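You operate a simulated robot arm through the tools that you are given. There is no shell and no other tool. Be economical: measure what you need, move in short steps, check, and stop when the job is done.

Carry out the task below with a simulated robot arm. There is one attempt and no reset: what you move stays moved.

## Task
Wipe the pale specks off the small winder, then load the mini white bobbin and wind it full.
Fine: use the felt block and put it back; roller arm away to load, then on; winder slider till FULL and left home. Leave the other controls and bobbins. Set down upright: small felt block. Where these are worked on the way, their far stop is far enough and under half their travel is too little: roller arm. What is to be rubbed or washed off counts as gone when no trace of it is left.

Only the result counts: the job must be done as asked and must still hold three seconds after the hand-in. Knocking over, shifting, dropping, spilling or breaking anything else fails it.

## Robot
A 6-joint arm with a two-finger parallel gripper, fixed in place. Base frame: the origin is at the foot of the arm, x ahead of it, y to its left, z up; the work surface is at about z = 0.76. Lengths are in m, angles in degrees, forces in N, time in s.
With the tool pointing down near the work surface it reaches from about 0.24 to 0.64 m from the base axis. Its first joint turns from -66.0 to 66.0 degrees. Payload 2.7 kg.
The TCP is the grasp point between the finger pads, 0.023 m short of the fingertips. In the tool frame z runs along the fingers and y along their closing line. Largest opening 0.094 m; finger width 0.038, thickness 0.01; the body of the gripper, 0.054 by 0.096 m, starts 0.039 m behind the TCP.
Orientation is that of the tool frame in the base frame, as a unit quaternion [x, y, z, w]. With the fingers straight down and closing along the base's y, the tool's x points along the base's -x, its y along +y and its z along -z.

## Interface
- The arm moves only by the tool move_arm. Its argument "motion" is a list of rows, each an object of numbers (a shift or turn left out is 0, a gripper value left out holds the last): "tx", "ty", "tz": the shift along the tool's x, y, z in units of 25 mm (1.0 is 25 mm); "rx", "ry", "rz": the turn, a rotation vector about the tool's x, y, z in units of 6 degrees (1.0 is 6 degrees). In form: [{"tx": .., "ty": .., "tz": .., "rx": .., "ry": .., "rz": ..}, ...]. A call has 1 to 12 rows; each row shifts and turns the commanded pose from where the row before left it, along the tool's axes as they then stand. "jaw" is the opening in per cent of the stroke, from 0 (shut) to 100 (fully open), set as the call begins (left out, the last holds). A call with a number of a shift or a turn outside -1 to 1 is refused whole. A row lasts 0.2 s, in which the tool goes at most 0.05 m and 8.6 degrees; a call with a longer step from one row to the next is refused whole, and so is a gripper value outside its range. Where a pose cannot be reached the arm comes as near as it can. A force on the tool above 90 N (or 10 N above the force at the start of the call, whichever is more), or a blocked arm, ends the call early, and 0.2 s more pass. Each finger travels about 0.045 m/s and halts on what it meets, pressing with about 30 N; the grip force reading is that of the motor and also rises with nothing between the fingers. The clock runs only during rows and for 0.2 s after the last one: add rows that do not move to give the fingers time. It gives the time, the measured TCP pose, the force on the tool (base axes), the opening and the grip force at its end, in the units of the frame above (readings bear some noise), with the torque about the TCP (base axes, N m) and any sound that the robot's microphone picked up, and new pictures: "views" is both (left out), scene, wrist or none.
- Cameras (640 x 400 px; columns grow to the right, rows downward): "scene" is fixed at [0.0673, -0.4274, 1.4047]; the picture's right is [0.82, -0.58, 0.00], its down [-0.32, -0.45, -0.83] and it looks along [0.48, 0.68, -0.55] (base axes); focal length 339 px, centre (320, 200). "wrist" rides on the gripper at [0.086, 0.016, -0.074] in the tool frame; the picture's right is [-0.18, 0.98, 0.00], its down [-0.58, -0.11, -0.81] and it looks along [-0.79, -0.15, 0.59] (tool axes); focal length 243 px, centre (320, 200). There is no depth. A picture from a camera that has moved, and an enlarged one, comes with that camera's place and axes in the base frame and with its lens.
- close_up(camera, box): a new picture of the part [left, top, right, bottom] of that camera's present view, enlarged. It takes no simulated time.
- close_job(): hands the job in; it is judged then, once.

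Work in short steps. Places have to be worked out from the pictures, the camera data and where the tool is seen: move nearer, look again, correct. Check each grasp and each placing, and mend what went wrong. You have 120 turns and 200 pictures in all, those below and enlarged ones among them. Open the gripper and draw the arm clear of the work before you hand the job in, unless the task says otherwise; then end with one line.

The tools are called as name(argument=value, ...) on one line, values as JSON. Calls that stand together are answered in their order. move_arm: Moves the arm, as the interface text tells. Its arguments: {"type":"object","properties":{"motion":{"type":"array","items":{"type":"object","properties":{"tx":{"type":"number"},"ty":{"type":"number"},"tz":{"type":"number"},"rx":{"type":"number"},"ry":{"type":"number"},"rz":{"type":"number"}}}},"jaw":{"type":"number"},"views":{"type":"string","enum":["both","scene","wrist","none"]}},"required":["motion"]} The other tools are called the same way: close_up (camera, box) takes an enlarged picture of a part of a camera's view; close_job () hands the job in.

At the start:

```text
time: 0.0
position: [0.4205, 0.1146, 1.0529]
ee_rot: [0.0, 1.0, 0.0, -0.001]
force: [-0.3, -0.7, -1.1]
ft_torque: [0.0, -0.02, 0.01]
grip_width: 0.0938
grasp_force: 0.0
```

scene: 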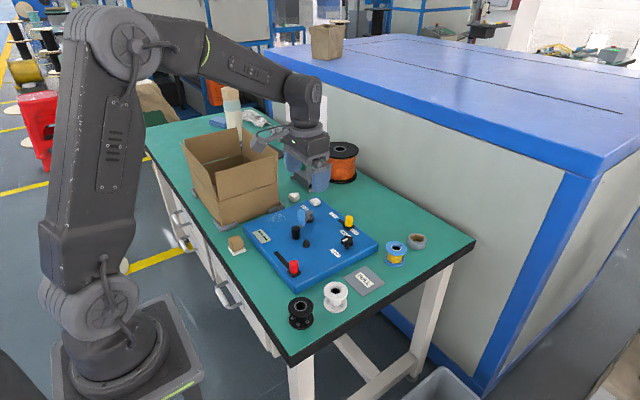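
wrist: 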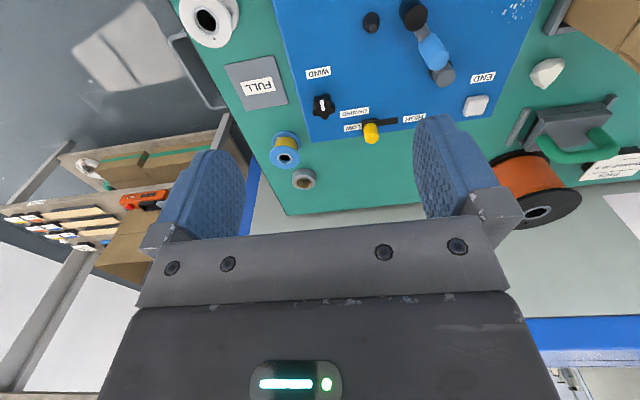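

I'll start with enlarged looks at the winder and the objects around it.

close_up(camera="scene", box=[220, 180, 390, 290])

close_up(camera="scene", box=[270, 220, 440, 330])

close_up(camera="wrist", box=[220, 0, 640, 220])

```text
3.64 times, centred on (305, 235) of scene
camera zoom: at [0.0673, -0.4274, 1.4047], right [0.82, -0.58, 0.0], down [-0.32, -0.45, -0.83], along [0.48, 0.68, -0.55], focal length 1233 px, centre (374, 73)
```

zoom: 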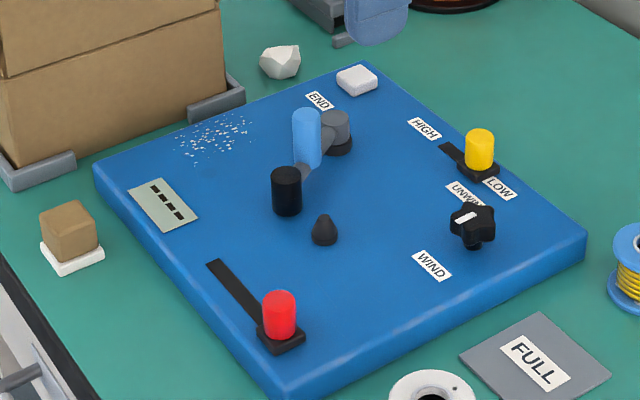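

```text
3.64 times, centred on (355, 275) of scene
camera zoom: at [0.0673, -0.4274, 1.4047], right [0.82, -0.58, 0.0], down [-0.32, -0.45, -0.83], along [0.48, 0.68, -0.55], focal length 1233 px, centre (193, -73)
```

zoom: 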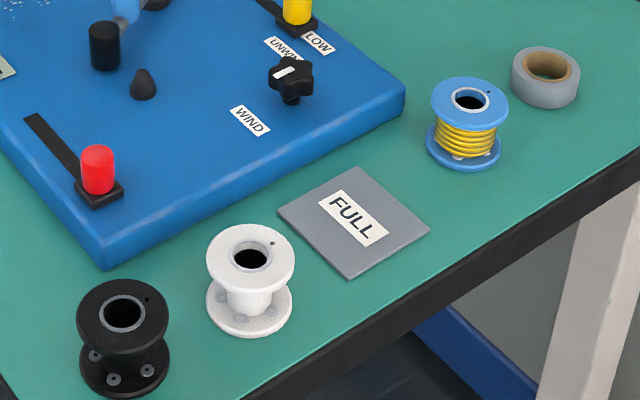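

```text
1.52 times, centred on (430, 110) of wrist
camera zoom: at [0.3345, 0.1287, 1.1274], right [0.18, 0.98, 0.0], down [0.58, -0.11, 0.81], along [0.79, -0.15, -0.59], focal length 370 px, centre (152, 337)
```

zoom: 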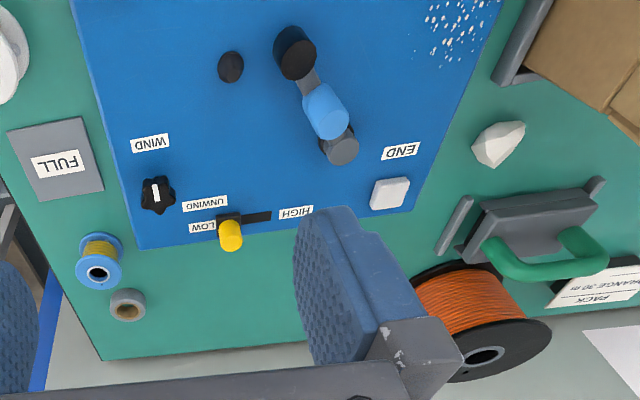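

The brown block with a white pad looks like the small felt block, at about (0.29, 0.29). I judge the spindle cone to be at about (0.445, 0.169), the roller arm's pivot at about (0.52, 0.257) and the specks at about (0.445, 0.33). I'll move nearer to the felt block, staying high.

move_arm(motion=[{"tx": 0.7, "ty": 0.75, "tz": 0.2}, {"tx": 0.7, "ty": 0.75, "tz": 0.2}, {"tx": 0.7, "ty": 0.75, "tz": 0.2}, {"tx": 0.7, "ty": 0.75, "tz": 0.2}, {"tx": 0.7, "ty": 0.75, "tz": 0.2}, {"tx": 0.7, "ty": 0.75, "tz": 0.2}, {"tx": 0.7, "ty": 0.75, "tz": 0.2}, {"tx": 0.7, "ty": 0.75, "tz": 0.2}], jaw=100)

```text
time: 1.8
position: [0.2776, 0.2653, 1.0153]
ee_rot: [-0.001, 1.0, 0.001, 0.001]
force: [0.5, 0.7, -0.9]
ft_torque: [0.03, -0.03, -0.02]
grip_width: 0.0936
grasp_force: 0.0
camera wrist: at [0.1926, 0.2806, 1.0882], right [0.18, 0.98, 0.0], down [0.58, -0.11, 0.81], along [0.79, -0.15, -0.59], focal length 243 px, centre (320, 200)
```

scene: 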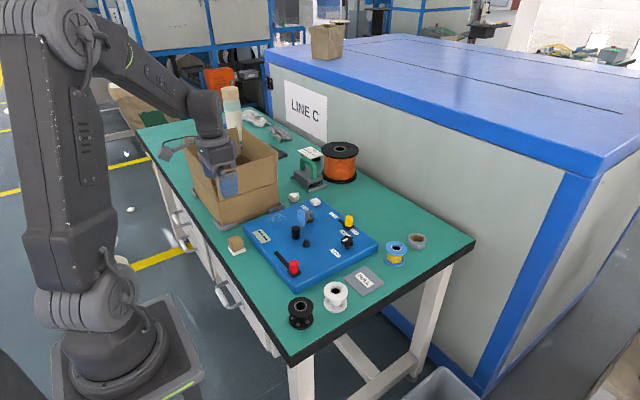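
wrist: 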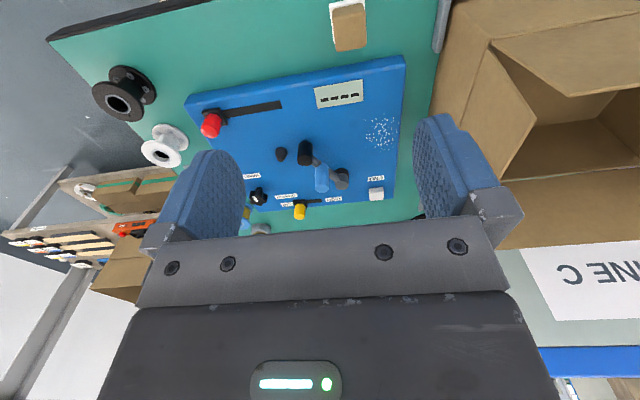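

close_up(camera="wrist", box=[180, 0, 440, 220])

close_up(camera="scene", box=[180, 130, 340, 260])

```text
1.82 times, centred on (310, 110) of wrist
camera zoom: at [0.1926, 0.2806, 1.0882], right [0.18, 0.98, 0.0], down [0.58, -0.11, 0.81], along [0.79, -0.15, -0.59], focal length 441 px, centre (338, 364)
```

zoom: 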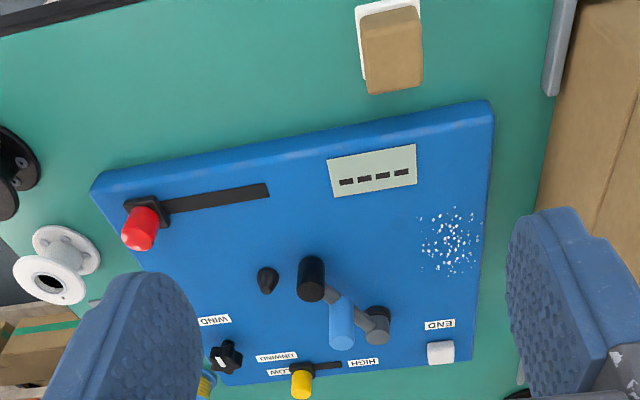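

```text
3.08 times, centred on (260, 195) of scene
camera zoom: at [0.0673, -0.4274, 1.4047], right [0.82, -0.58, 0.0], down [-0.32, -0.45, -0.83], along [0.48, 0.68, -0.55], focal length 1044 px, centre (505, 215)
```

zoom: 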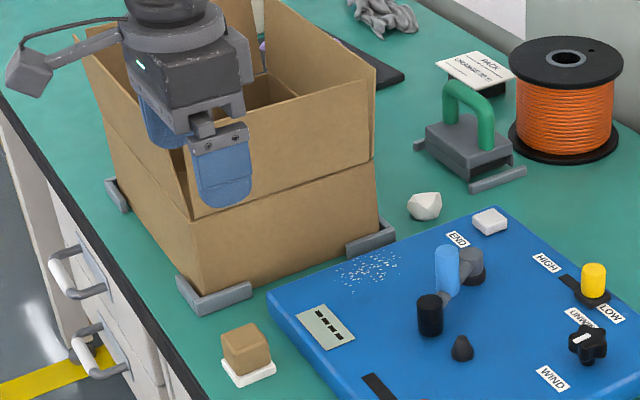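

The felt block is nearly square to the base axes, about 0.033 m wide and centred near (0.294, 0.292). I'll come down above it with the fingers closing along y and look again.

move_arm(motion=[{"tx": -0.33, "ty": 0.53, "tz": 0.8}, {"tx": -0.33, "ty": 0.53, "tz": 0.8}, {"tz": 0.9}, {"tz": 0.9}, {"tz": 0.9}, {"tz": 0.9}], jaw=100)

close_up(camera="scene", box=[190, 180, 310, 270])

```text
time: 3.2
position: [0.2969, 0.2908, 0.8842]
ee_rot: [0.0, 1.0, -0.001, 0.0]
force: [0.6, 0.3, 1.3]
ft_torque: [-0.03, -0.02, 0.02]
grip_width: 0.0941
grasp_force: 0.0
camera wrist: at [0.2105, 0.3055, 0.9576], right [0.18, 0.98, 0.0], down [0.58, -0.11, 0.81], along [0.79, -0.15, -0.59], focal length 243 px, centre (320, 200)
```

scene: 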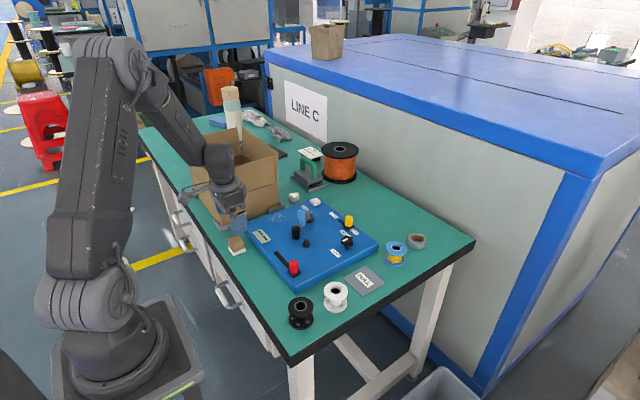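
wrist: 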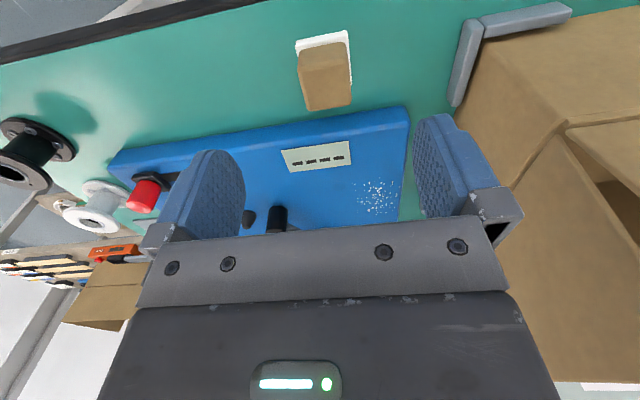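

```text
4.44 times, centred on (250, 225) of scene
camera zoom: at [0.0673, -0.4274, 1.4047], right [0.82, -0.58, 0.0], down [-0.32, -0.45, -0.83], along [0.48, 0.68, -0.55], focal length 1507 px, centre (631, 89)
```

zoom: 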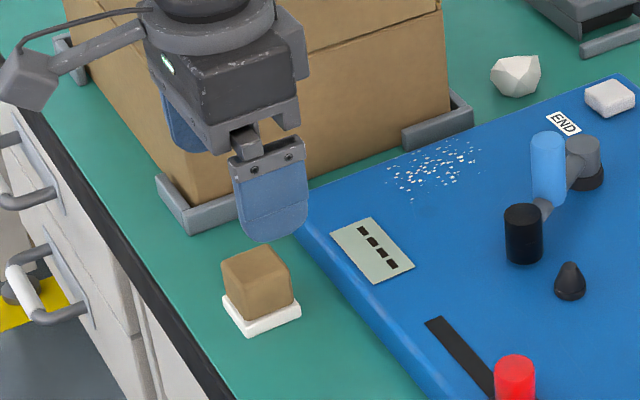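

The block sits centred between the fingers at about (0.296, 0.2935). I'll go down to z about 0.79 and close.

move_arm(motion=[{"tx": 0.04, "ty": 0.1, "tz": 0.9}, {"tz": 0.9}, {"tz": 0.9}, {"tz": 0.95}, {}], views="wrist")

move_arm(motion=[{}, {}, {}, {}, {}], jaw=20, views="scene")

close_up(camera="scene", box=[190, 180, 310, 270])

```text
time: 4.4
position: [0.2941, 0.293, 0.7935]
ee_rot: [0.001, 1.0, 0.001, 0.0]
force: [-0.8, 0.7, 0.7]
ft_torque: [-0.01, -0.01, -0.01]
grip_width: 0.0941
grasp_force: 0.0
camera wrist: at [0.2084, 0.3072, 0.8664], right [0.18, 0.98, 0.0], down [0.58, -0.11, 0.81], along [0.79, -0.15, -0.59], focal length 243 px, centre (320, 200)
```

wrist: 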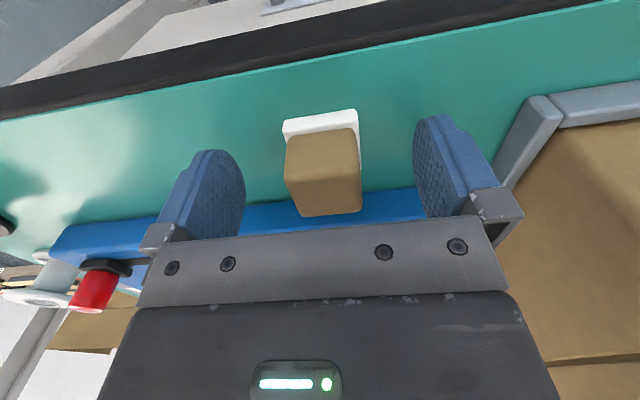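

```text
time: 5.6
position: [0.2955, 0.2922, 0.7929]
ee_rot: [0.0, 1.0, 0.0, 0.0]
force: [0.4, 0.7, 0.1]
ft_torque: [-0.02, 0.0, 0.05]
grip_width: 0.0331
grasp_force: 30.3
```

scene: 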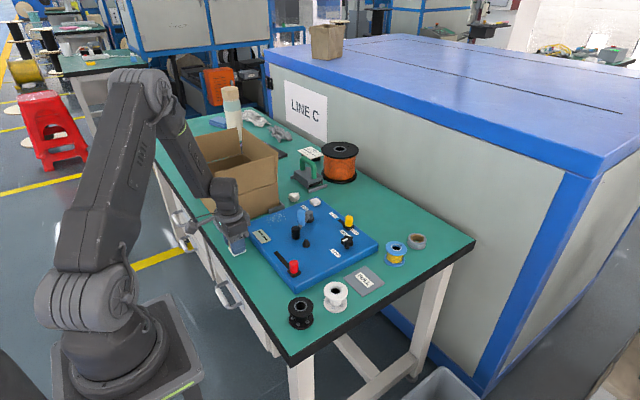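

```text
4.44 times, centred on (250, 225) of scene
camera zoom: at [0.0673, -0.4274, 1.4047], right [0.82, -0.58, 0.0], down [-0.32, -0.45, -0.83], along [0.48, 0.68, -0.55], focal length 1507 px, centre (631, 89)
```

zoom: 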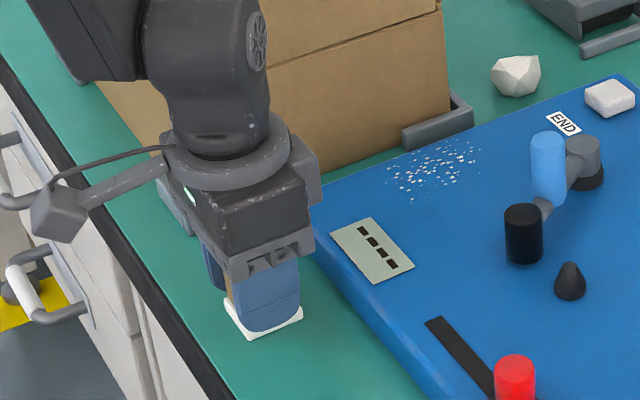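

The grip holds at 33 mm with 30 N. I'll lift 60 mm and check that the white sole comes up with the block.

move_arm(motion=[{"tz": -0.8}, {"tz": -0.8}, {"tz": -0.8}])

close_up(camera="scene", box=[190, 180, 310, 270])

close_up(camera="wrist", box=[200, 60, 440, 220])

```text
time: 6.4
position: [0.2938, 0.2922, 0.8535]
ee_rot: [0.0, 1.0, 0.0, 0.0]
force: [-0.2, -0.2, -0.4]
ft_torque: [0.0, 0.02, 0.02]
grip_width: 0.0331
grasp_force: 29.7
camera wrist: at [0.2087, 0.3072, 0.9279], right [0.18, 0.98, 0.0], down [0.58, -0.11, 0.81], along [0.79, -0.15, -0.59], focal length 243 px, centre (320, 200)
```

scene: 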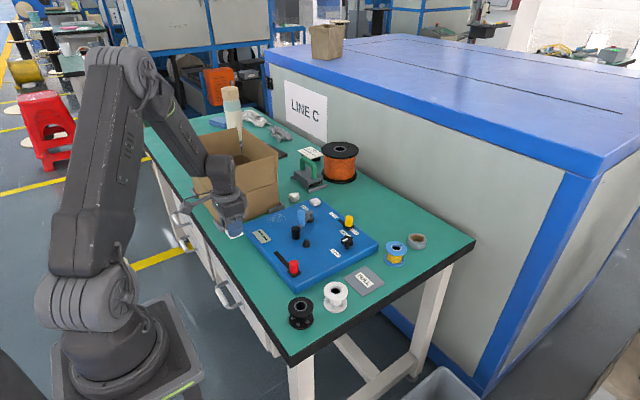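
wrist: 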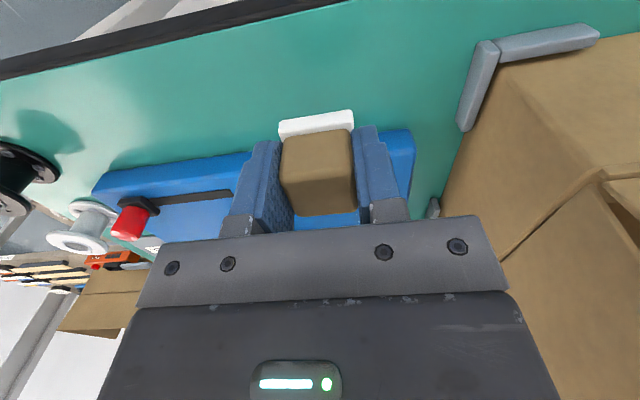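

```text
4.44 times, centred on (250, 225) of scene
camera zoom: at [0.0673, -0.4274, 1.4047], right [0.82, -0.58, 0.0], down [-0.32, -0.45, -0.83], along [0.48, 0.68, -0.55], focal length 1507 px, centre (631, 89)
```

zoom: 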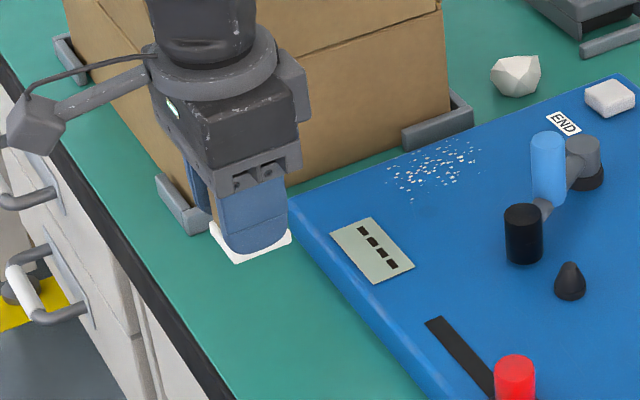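

```text
2.50 times, centred on (320, 140) of wrist
camera zoom: at [0.2087, 0.3072, 0.9279], right [0.18, 0.98, 0.0], down [0.58, -0.11, 0.81], along [0.79, -0.15, -0.59], focal length 606 px, centre (320, 350)
```

zoom: 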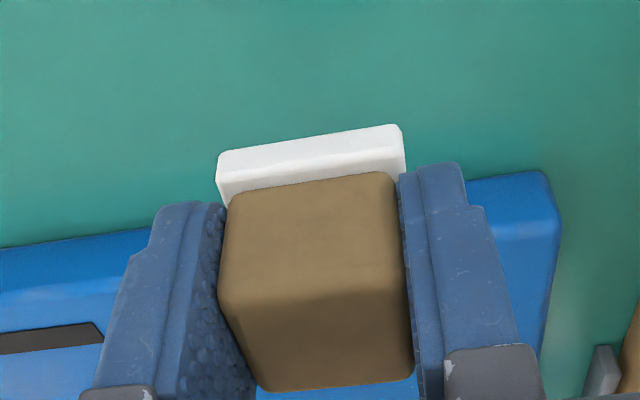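

The white felt sole came up with the block, and it is about 42 mm square. The specks span about x 0.41–0.475 and y 0.31–0.35. I'll move above them and then lower gently until the felt touches.

move_arm(motion=[{"tx": -0.93, "ty": 0.34}, {"tx": -0.93, "ty": 0.34}, {"tx": -0.93, "ty": 0.34}, {"tx": -0.93, "ty": 0.34}, {"tx": -0.93, "ty": 0.34}, {}])

move_arm(motion=[{"tz": 0.4}, {"tz": 0.4}, {"tz": 0.2}, {"tz": 0.1}, {"tz": 0.1}])

close_up(camera="scene", box=[230, 180, 350, 270])

```text
time: 7.8
position: [0.4129, 0.3355, 0.8529]
ee_rot: [0.0, 1.0, 0.0, 0.0]
force: [0.0, -0.2, -0.5]
ft_torque: [-0.05, 0.02, -0.02]
grip_width: 0.0332
grasp_force: 29.9
camera wrist: at [0.3266, 0.3505, 0.9273], right [0.18, 0.98, 0.0], down [0.58, -0.11, 0.81], along [0.79, -0.15, -0.59], focal length 243 px, centre (320, 200)
```

scene: 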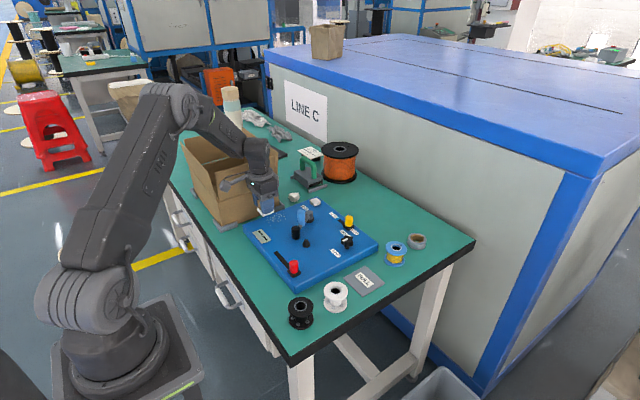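
wrist: 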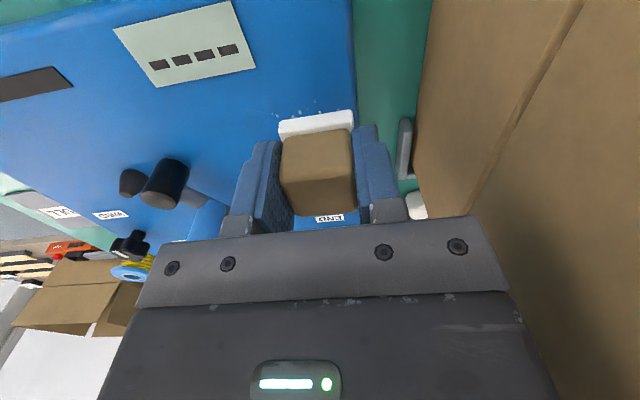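

```text
time: 9.0
position: [0.4125, 0.3363, 0.8223]
ee_rot: [0.0, 1.0, 0.001, 0.0]
force: [-0.6, -0.3, 2.3]
ft_torque: [-0.09, 0.0, 0.0]
grip_width: 0.0334
grasp_force: 30.3
camera wrist: at [0.3264, 0.3505, 0.8966], right [0.18, 0.98, 0.0], down [0.58, -0.11, 0.81], along [0.79, -0.15, -0.59], focal length 243 px, centre (320, 200)
```

scene: 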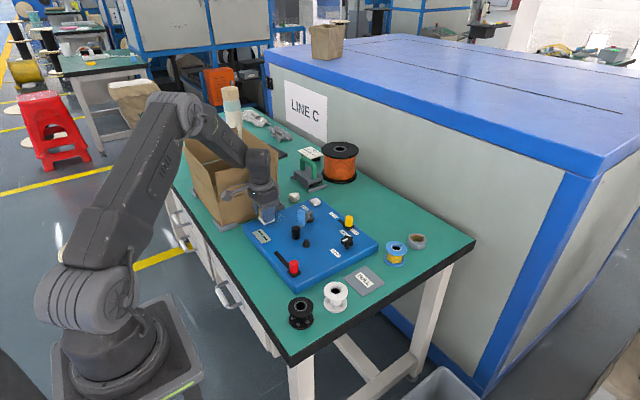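
wrist: 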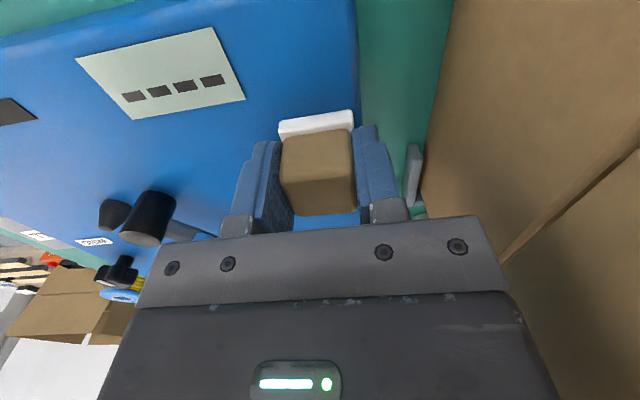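

```text
4.44 times, centred on (290, 225) of scene
camera zoom: at [0.0672, -0.4274, 1.4047], right [0.82, -0.58, 0.0], down [-0.32, -0.45, -0.83], along [0.48, 0.68, -0.55], focal length 1507 px, centre (453, 89)
```

zoom: 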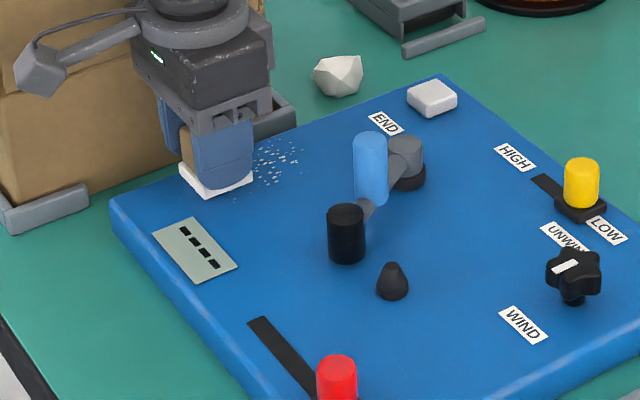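

The felt has just touched, at TCP z about 0.822. I'll press slightly and scrub back and forth along x in two overlapping lanes.

move_arm(motion=[{"tz": 0.1}, {"tx": -0.7}, {"tx": -0.7}, {"tx": -0.7}, {"tx": -0.7}, {"ty": -0.5}, {"tx": 0.7}, {"tx": 0.7}, {"tx": 0.7}, {"tx": 0.7}, {"tx": 0.3}, {"ty": 0.5}], views="wrist")

close_up(camera="scene", box=[230, 180, 350, 270])

```text
time: 11.6
position: [0.4047, 0.3359, 0.8231]
ee_rot: [0.001, 1.0, 0.0, 0.001]
force: [0.6, -12.7, 32.4]
ft_torque: [-0.33, -0.27, -0.08]
grip_width: 0.0332
grasp_force: 29.4
camera wrist: at [0.3183, 0.3509, 0.896], right [0.18, 0.98, 0.0], down [0.58, -0.11, 0.81], along [0.79, -0.15, -0.59], focal length 243 px, centre (320, 200)
```

wrist: 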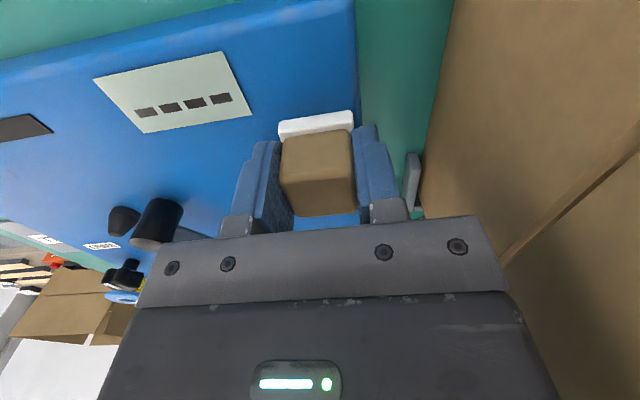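

```text
4.44 times, centred on (290, 225) of scene
camera zoom: at [0.0668, -0.428, 1.4045], right [0.82, -0.58, 0.0], down [-0.32, -0.45, -0.83], along [0.48, 0.68, -0.55], focal length 1507 px, centre (453, 89)
```

zoom: 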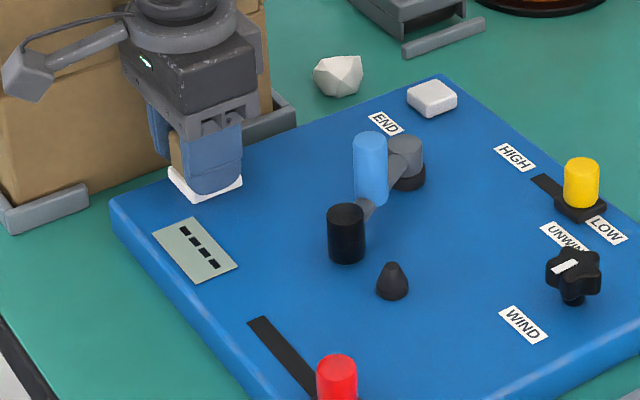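

The specks look gone, and the press force was about 32 N. I'll make one lighter confirming pass at the outer lane, then lift and inspect.

move_arm(motion=[{"tz": -0.04, "ty": 0.15}, {"tx": -0.9}, {"tx": -0.9}, {"tx": -0.9}, {"tx": -0.6}, {"ty": -0.6}, {"tx": 0.9}, {"tx": 0.9}, {"tx": 0.9}, {"tx": 0.6}, {"tz": -0.9}, {"tz": -0.9, "tx": 0.9}], views="wrist")

move_arm(motion=[{"tx": 0.9}, {"tx": 0.9}, {"tx": 0.9}])

close_up(camera="scene", box=[230, 180, 350, 270])

close_up(camera="wrist", box=[200, 60, 440, 240])

```text
time: 14.2
position: [0.3799, 0.3241, 0.8657]
ee_rot: [0.0, 1.0, -0.001, -0.001]
force: [-0.3, -0.3, -1.1]
ft_torque: [0.02, -0.04, -0.03]
grip_width: 0.0333
grasp_force: 30.0
camera wrist: at [0.2951, 0.3389, 0.9395], right [0.18, 0.98, 0.0], down [0.58, -0.11, 0.81], along [0.79, -0.15, -0.59], focal length 243 px, centre (320, 200)
```

wrist: 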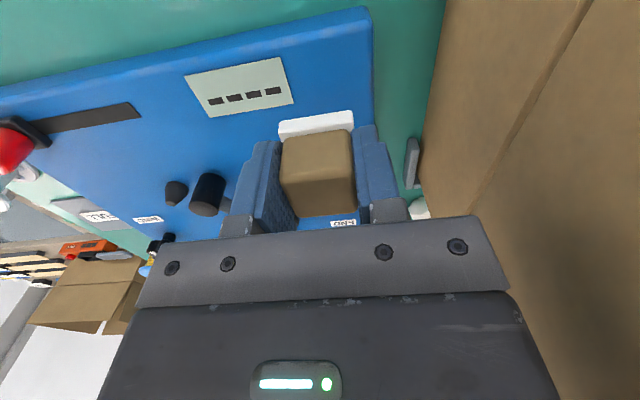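

```text
time: 15.0
position: [0.3122, 0.3247, 0.8649]
ee_rot: [0.0, 1.0, 0.0, 0.0]
force: [-0.5, 0.6, -0.8]
ft_torque: [0.0, -0.01, -0.02]
grip_width: 0.0335
grasp_force: 30.4
camera wrist: at [0.2257, 0.3396, 0.9391], right [0.18, 0.98, 0.0], down [0.58, -0.11, 0.81], along [0.79, -0.15, -0.59], focal length 243 px, centre (320, 200)
```

scene: 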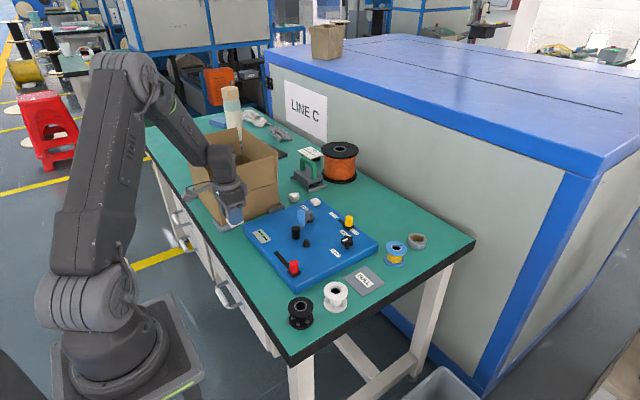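
wrist: 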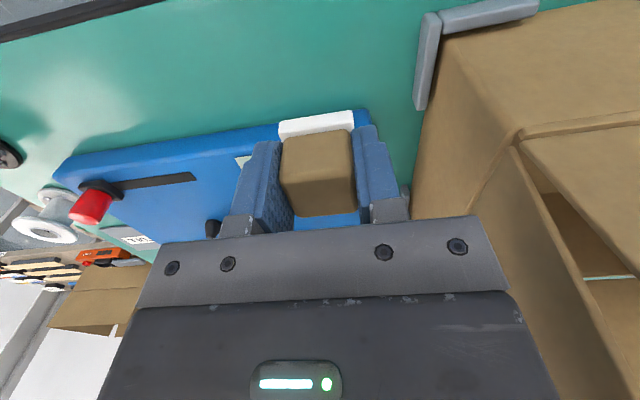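

```text
4.44 times, centred on (290, 225) of scene
camera zoom: at [0.0673, -0.4274, 1.4047], right [0.82, -0.58, 0.0], down [-0.32, -0.45, -0.83], along [0.48, 0.68, -0.55], focal length 1507 px, centre (453, 89)
```

zoom: 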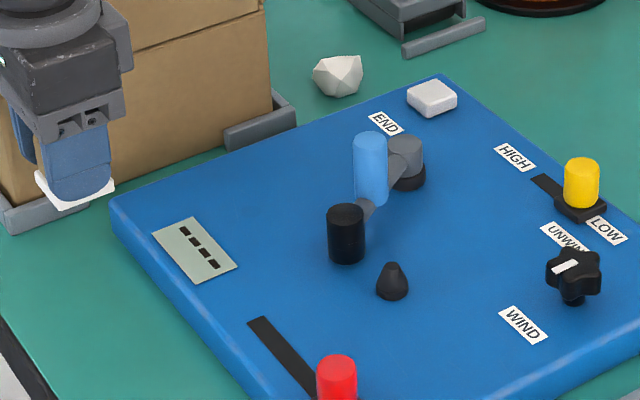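

```text
2.22 times, centred on (320, 150) of wrist
camera zoom: at [0.2257, 0.3396, 0.9391], right [0.18, 0.98, 0.0], down [0.58, -0.11, 0.81], along [0.79, -0.15, -0.59], focal length 539 px, centre (320, 311)
```

zoom: 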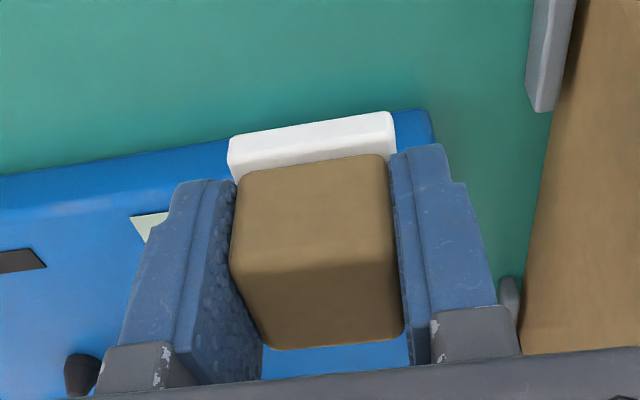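

The panel is clean and the block hasn't shifted in the grip. I'll put it back where it stood, at TCP (0.295, 0.2925, 0.793).

move_arm(motion=[{"tx": 0.35, "ty": -0.64}, {"tx": 0.35, "ty": -0.64}, {"tz": 0.8}, {"tz": 0.8}, {"tz": 0.8}, {"tz": 0.3}, {"tz": 0.1}, {"tz": 0.04}], views="scene")

```text
time: 16.8
position: [0.2972, 0.293, 0.7951]
ee_rot: [0.0, 1.0, 0.0, 0.0]
force: [0.3, 0.5, -0.1]
ft_torque: [0.03, 0.0, 0.05]
grip_width: 0.0331
grasp_force: 29.7
```

scene: 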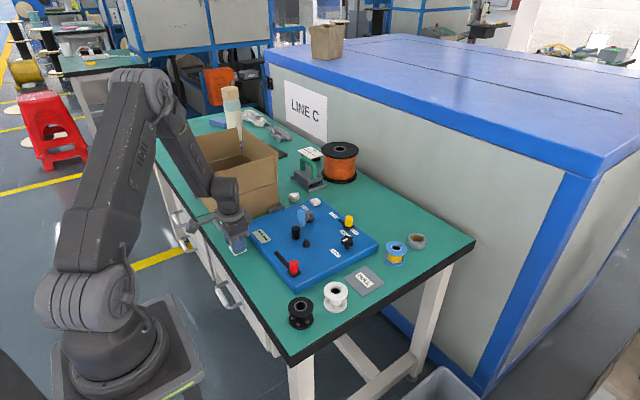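

There's no contact yet, so I'll go down another 2–3 mm until it touches.

move_arm(motion=[{"tz": 0.06}, {"tz": 0.04}, {}], views="none")

```text
time: 17.6
position: [0.2961, 0.2916, 0.7928]
ee_rot: [0.0, 1.0, 0.0, 0.0]
force: [0.5, -2.2, 2.1]
ft_torque: [-0.05, -0.03, -0.06]
grip_width: 0.0332
grasp_force: 29.9
```

It's touching, at about 2 N. I'll open and rise straight up.

move_arm(motion=[{}, {}, {}, {}, {}, {"tz": -0.5}, {"tz": -0.8}, {"tz": -0.8}, {"tz": -0.8}], jaw=100)

close_up(camera="wrist", box=[200, 0, 440, 180])

```text
time: 19.6
position: [0.2985, 0.2925, 0.8649]
ee_rot: [0.0, 1.0, 0.0, 0.001]
force: [-0.1, 0.3, -0.7]
ft_torque: [0.0, 0.0, 0.0]
grip_width: 0.0939
grasp_force: 0.1
camera wrist: at [0.212, 0.3063, 0.9395], right [0.18, 0.98, 0.0], down [0.58, -0.11, 0.81], along [0.79, -0.15, -0.59], focal length 243 px, centre (320, 200)
```

scene: 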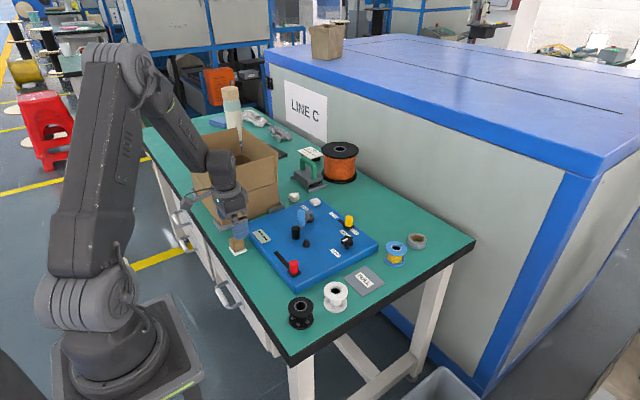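
wrist: 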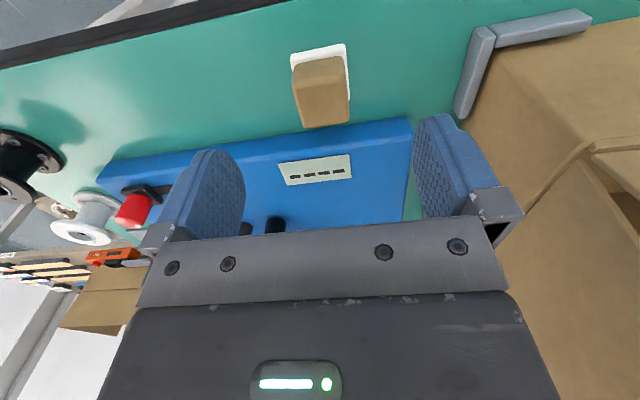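

```text
2.22 times, centred on (320, 90) of wrist
camera zoom: at [0.212, 0.3063, 0.9395], right [0.18, 0.98, 0.0], down [0.58, -0.11, 0.81], along [0.79, -0.15, -0.59], focal length 539 px, centre (320, 444)
```

zoom: 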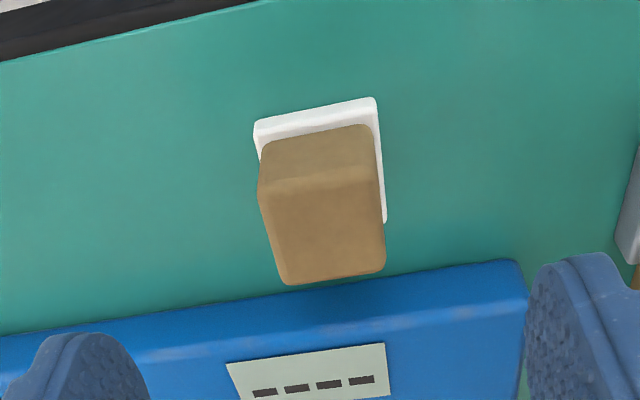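

The block is set down upright in its place. Next is the roller arm: I'll rise and move to where the wrist camera sees it well.

move_arm(motion=[{"tz": -0.9}, {"tz": -0.9}, {"tx": -0.5, "ty": -0.6, "tz": -0.5}, {"tx": -0.5, "ty": -0.6, "tz": -0.5}, {"tx": -0.5, "ty": -0.6}, {"tx": -0.5, "ty": -0.6}, {"tx": -0.3, "ty": -0.6}])

close_up(camera="wrist", box=[220, 0, 480, 200])

close_up(camera="scene", box=[270, 190, 350, 250])

```text
time: 21.2
position: [0.3543, 0.2179, 0.9361]
ee_rot: [0.0, 1.0, 0.0, 0.0]
force: [-0.2, 0.0, 0.0]
ft_torque: [0.01, 0.02, -0.01]
grip_width: 0.0939
grasp_force: 0.0
camera wrist: at [0.2684, 0.232, 1.0089], right [0.18, 0.98, 0.0], down [0.58, -0.11, 0.81], along [0.79, -0.15, -0.59], focal length 243 px, centre (320, 200)
```

scene: 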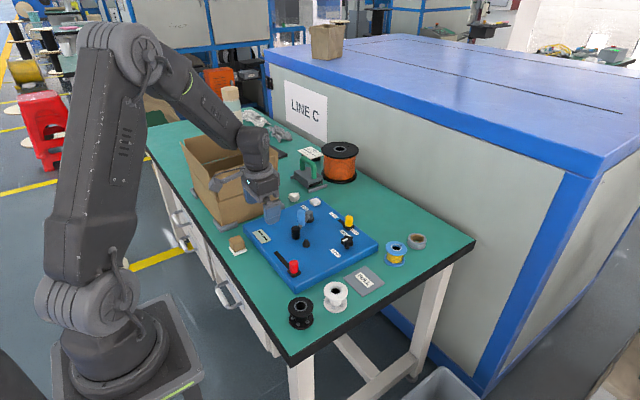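
wrist: 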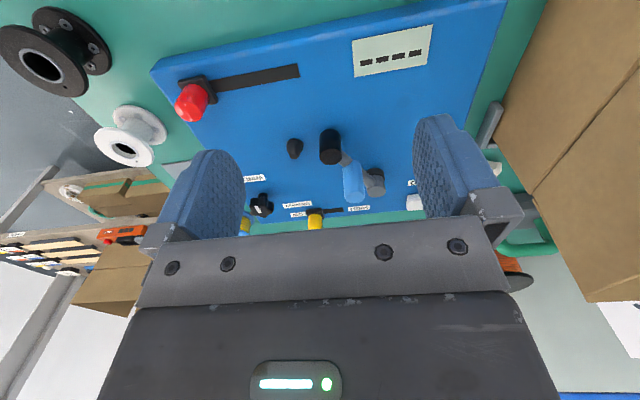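

```text
2.00 times, centred on (350, 100) of wrist
camera zoom: at [0.2684, 0.232, 1.0089], right [0.18, 0.98, 0.0], down [0.58, -0.11, 0.81], along [0.79, -0.15, -0.59], focal length 485 px, centre (260, 400)
```

zoom: 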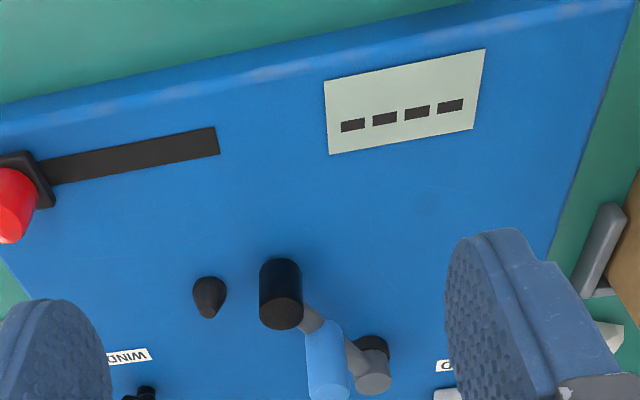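

```text
6.67 times, centred on (310, 220) of scene
camera zoom: at [0.0673, -0.4274, 1.4047], right [0.82, -0.58, 0.0], down [-0.32, -0.45, -0.83], along [0.48, 0.68, -0.55], focal length 2261 px, centre (387, 67)
```

zoom: 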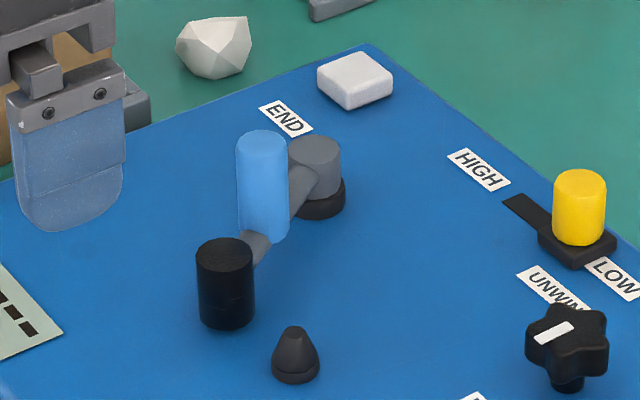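

I place the pivot at about (0.5155, 0.261), the blue knob at about (0.470, 0.234) with its top at z 0.858, the roller at about (0.438, 0.2145) and the cone at about (0.4445, 0.1716). Away from the cone means pushing the knob towards +y. I'll straddle the knob with the jaw partly open, hovering above it first.

move_arm(motion=[{"tx": -0.95, "ty": 0.13}, {"tx": -0.95, "ty": 0.13}, {"tx": -0.95, "ty": 0.13}, {"tx": -0.95, "ty": 0.13}, {"tx": -0.91, "ty": 0.12}, {"tz": 0.7}], jaw=58)

close_up(camera="scene", box=[260, 170, 360, 245])

```text
time: 22.6
position: [0.4728, 0.2339, 0.9168]
ee_rot: [0.0, 1.0, 0.0, 0.0]
force: [0.5, 0.7, 0.0]
ft_torque: [-0.01, 0.02, 0.02]
grip_width: 0.0544
grasp_force: 0.1
camera wrist: at [0.387, 0.2479, 0.9902], right [0.18, 0.98, 0.0], down [0.58, -0.11, 0.81], along [0.79, -0.15, -0.59], focal length 243 px, centre (320, 200)
```

scene: 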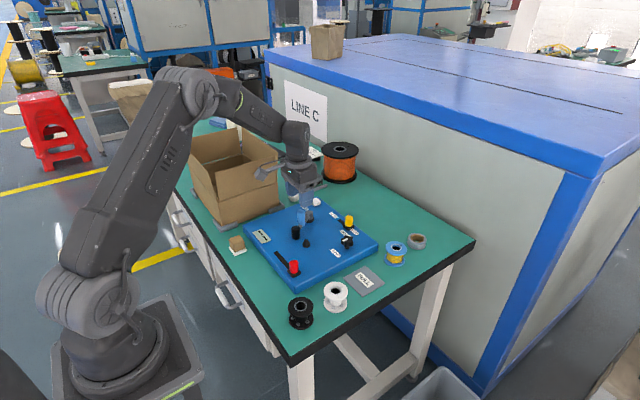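
wrist: 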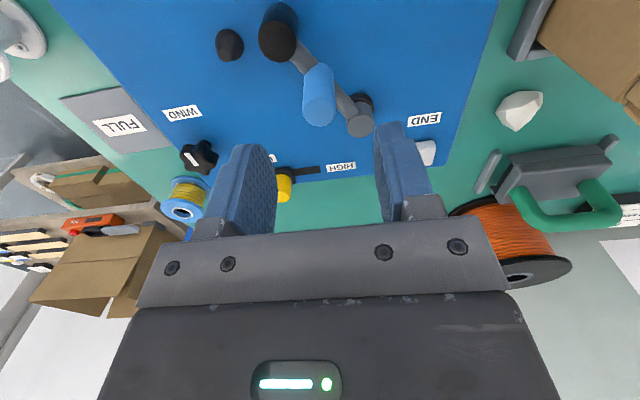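

```text
5.33 times, centred on (310, 208) of scene
camera zoom: at [0.0673, -0.4274, 1.4047], right [0.82, -0.58, 0.0], down [-0.32, -0.45, -0.83], along [0.48, 0.68, -0.55], focal length 1809 px, centre (373, 160)
```

zoom: 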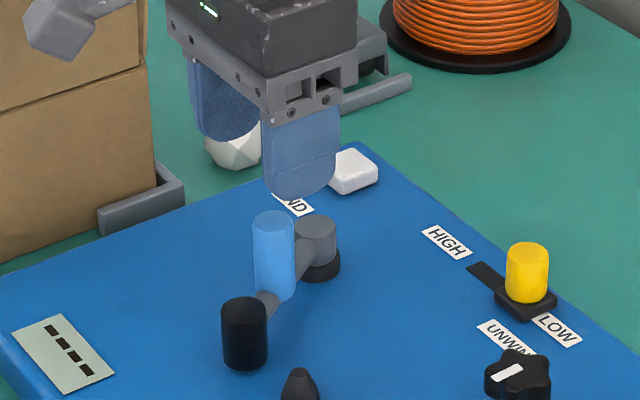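

The wrist view puts the knob top at about (0.472, 0.232), right between the fingers. I'll descend to z about 0.847 to straddle it.

move_arm(motion=[{"tz": 0.8}, {"tz": 0.8}, {"tz": 0.8}, {"tz": 0.4}])

close_up(camera="scene", box=[260, 170, 360, 245])

```text
time: 23.6
position: [0.4726, 0.2343, 0.8496]
ee_rot: [0.0, 1.0, 0.001, 0.0]
force: [-3.8, -1.9, 10.8]
ft_torque: [-0.36, 0.29, -0.05]
grip_width: 0.055
grasp_force: 1.1
camera wrist: at [0.3858, 0.2485, 0.9223], right [0.18, 0.98, 0.0], down [0.58, -0.11, 0.81], along [0.79, -0.15, -0.59], focal length 243 px, centre (320, 200)
```

scene: 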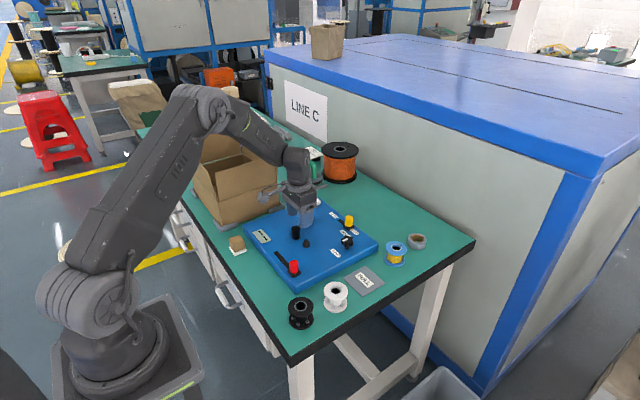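
wrist: 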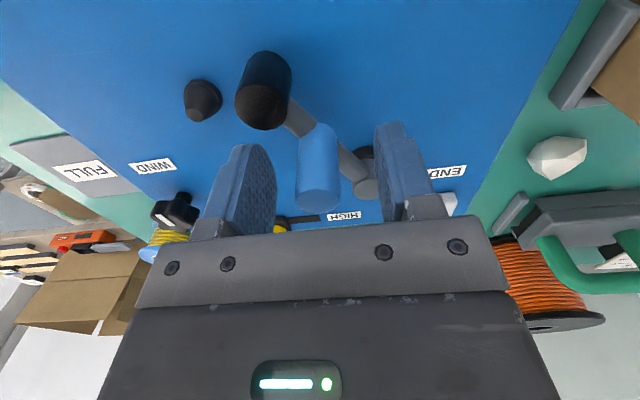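

```text
5.33 times, centred on (310, 208) of scene
camera zoom: at [0.067, -0.4275, 1.4047], right [0.82, -0.58, 0.0], down [-0.32, -0.45, -0.83], along [0.48, 0.68, -0.55], focal length 1809 px, centre (373, 160)
```

zoom: 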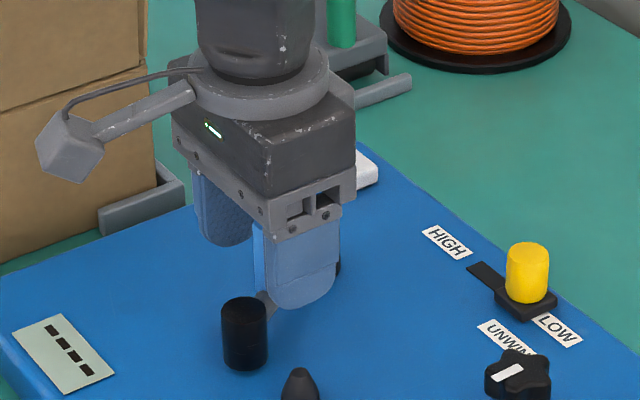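

The upward force and torque say the −y finger's corner is resting on the roller top. I'll raise 6 mm, shift +x slightly, then push +y in small steps.

move_arm(motion=[{"tz": -0.24}, {"tx": -0.16}, {"ty": 0.3}, {"ty": 0.3}, {"ty": 0.3}, {}])

close_up(camera="scene", box=[260, 170, 360, 245])

```text
time: 25.0
position: [0.4765, 0.2554, 0.8537]
ee_rot: [0.0, 1.0, -0.001, 0.001]
force: [-0.8, -1.1, -0.4]
ft_torque: [-0.01, 0.01, -0.01]
grip_width: 0.0553
grasp_force: 0.4
camera wrist: at [0.3901, 0.2713, 0.9271], right [0.18, 0.98, 0.0], down [0.58, -0.11, 0.81], along [0.79, -0.15, -0.59], focal length 243 px, centre (320, 200)
```

scene: 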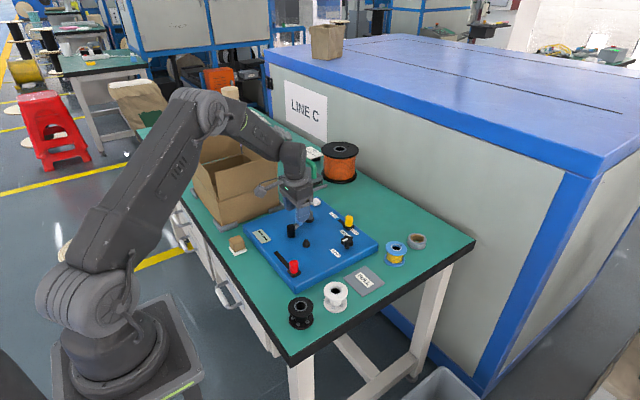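
wrist: 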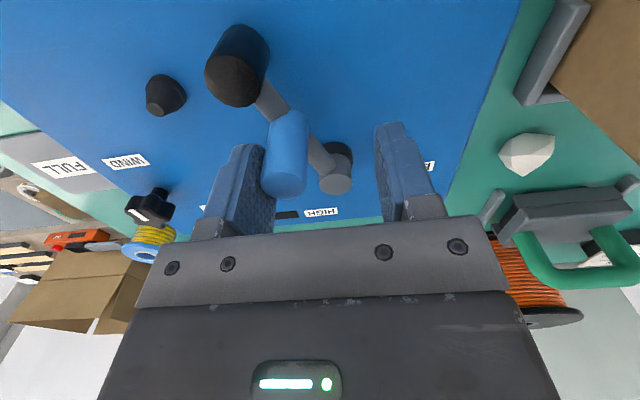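

```text
5.33 times, centred on (310, 208) of scene
camera zoom: at [0.0673, -0.4274, 1.4047], right [0.82, -0.58, 0.0], down [-0.32, -0.45, -0.83], along [0.48, 0.68, -0.55], focal length 1809 px, centre (373, 160)
```

zoom: 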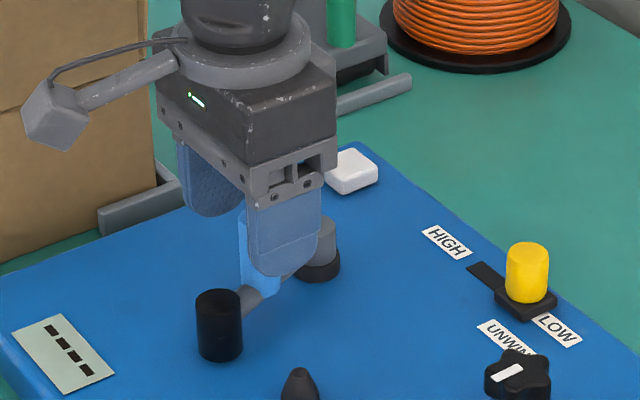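

The arm swings freely with the knob. I'll keep pushing +y, watching for the stop.

move_arm(motion=[{"ty": 0.3, "tx": 0.15}, {"ty": 0.3, "tx": 0.15}, {"ty": 0.3}, {"ty": 0.3}, {}])

close_up(camera="scene", box=[260, 170, 360, 245])

```text
time: 26.2
position: [0.4678, 0.2863, 0.8537]
ee_rot: [0.0, 1.0, 0.0, -0.001]
force: [-0.1, -0.2, -0.1]
ft_torque: [0.01, -0.01, -0.01]
grip_width: 0.0546
grasp_force: 0.1
camera wrist: at [0.3821, 0.3004, 0.9278], right [0.18, 0.98, 0.0], down [0.58, -0.11, 0.81], along [0.79, -0.15, -0.59], focal length 243 px, centre (320, 200)
```

scene: 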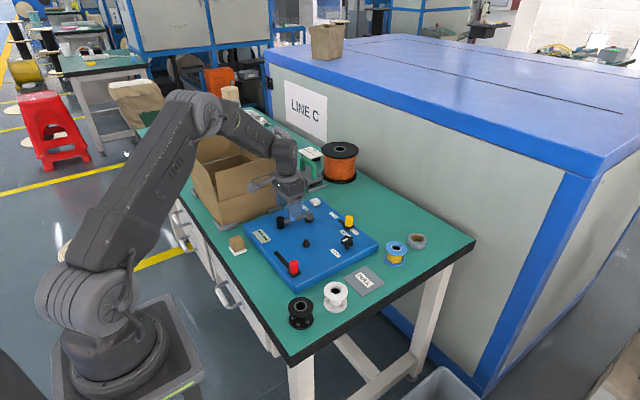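
wrist: 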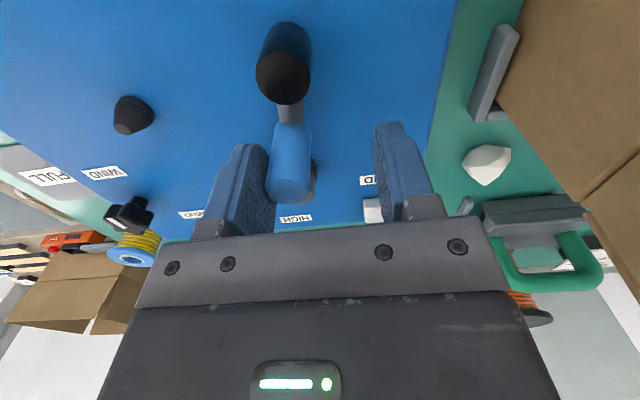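

```text
5.33 times, centred on (310, 208) of scene
camera zoom: at [0.0673, -0.4274, 1.4047], right [0.82, -0.58, 0.0], down [-0.32, -0.45, -0.83], along [0.48, 0.68, -0.55], focal length 1809 px, centre (373, 160)
```

zoom: 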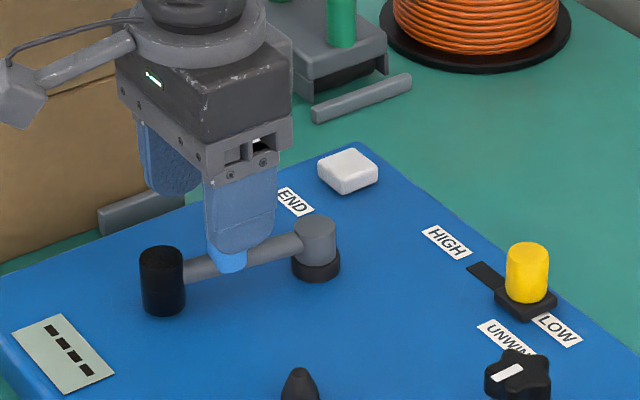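

It's still free and well past 180°. I'll continue towards the far stop.

move_arm(motion=[{"ty": 0.3}, {"ty": 0.3}, {"ty": 0.3}, {"ty": 0.2}, {}])

close_up(camera="scene", box=[260, 170, 360, 245])

```text
time: 27.4
position: [0.4703, 0.3072, 0.8539]
ee_rot: [0.002, 1.0, -0.004, -0.003]
force: [-4.6, -46.6, 7.0]
ft_torque: [-0.2, -0.58, -0.29]
grip_width: 0.0754
grasp_force: 23.3
camera wrist: at [0.384, 0.3231, 0.9268], right [0.19, 0.98, -0.01], down [0.59, -0.1, 0.8], along [0.79, -0.16, -0.59], focal length 243 px, centre (320, 200)
```

scene: 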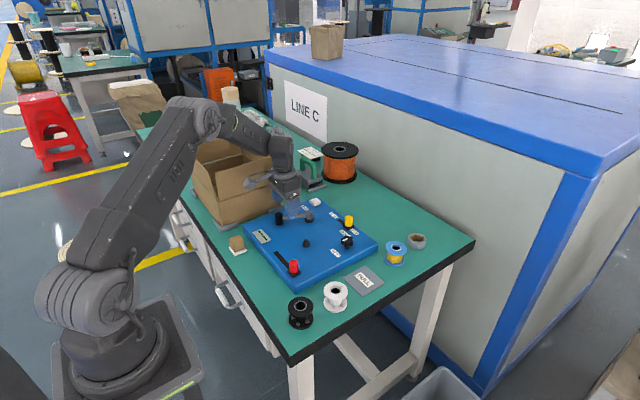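
wrist: 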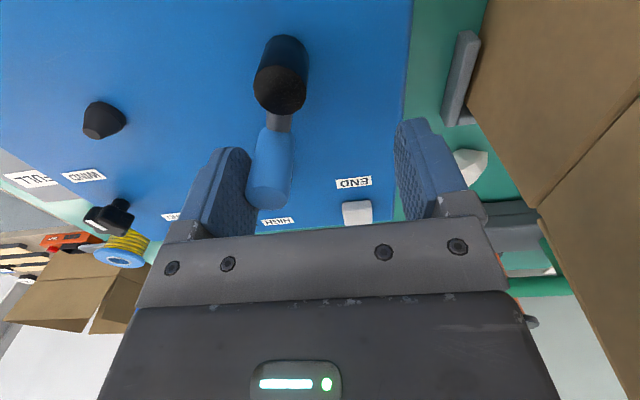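

```text
5.33 times, centred on (310, 208) of scene
camera zoom: at [0.067, -0.4285, 1.4043], right [0.82, -0.58, 0.0], down [-0.32, -0.45, -0.83], along [0.48, 0.68, -0.55], focal length 1809 px, centre (373, 160)
```

zoom: 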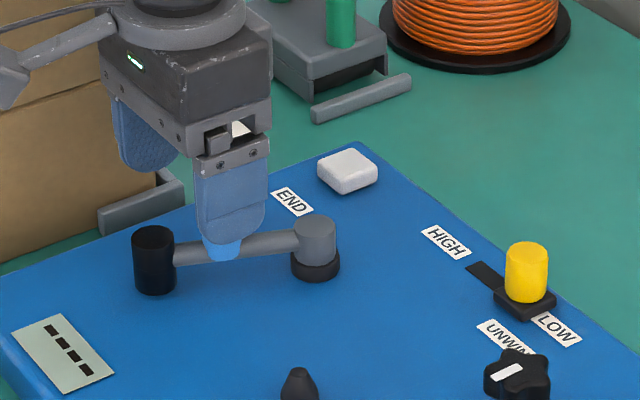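

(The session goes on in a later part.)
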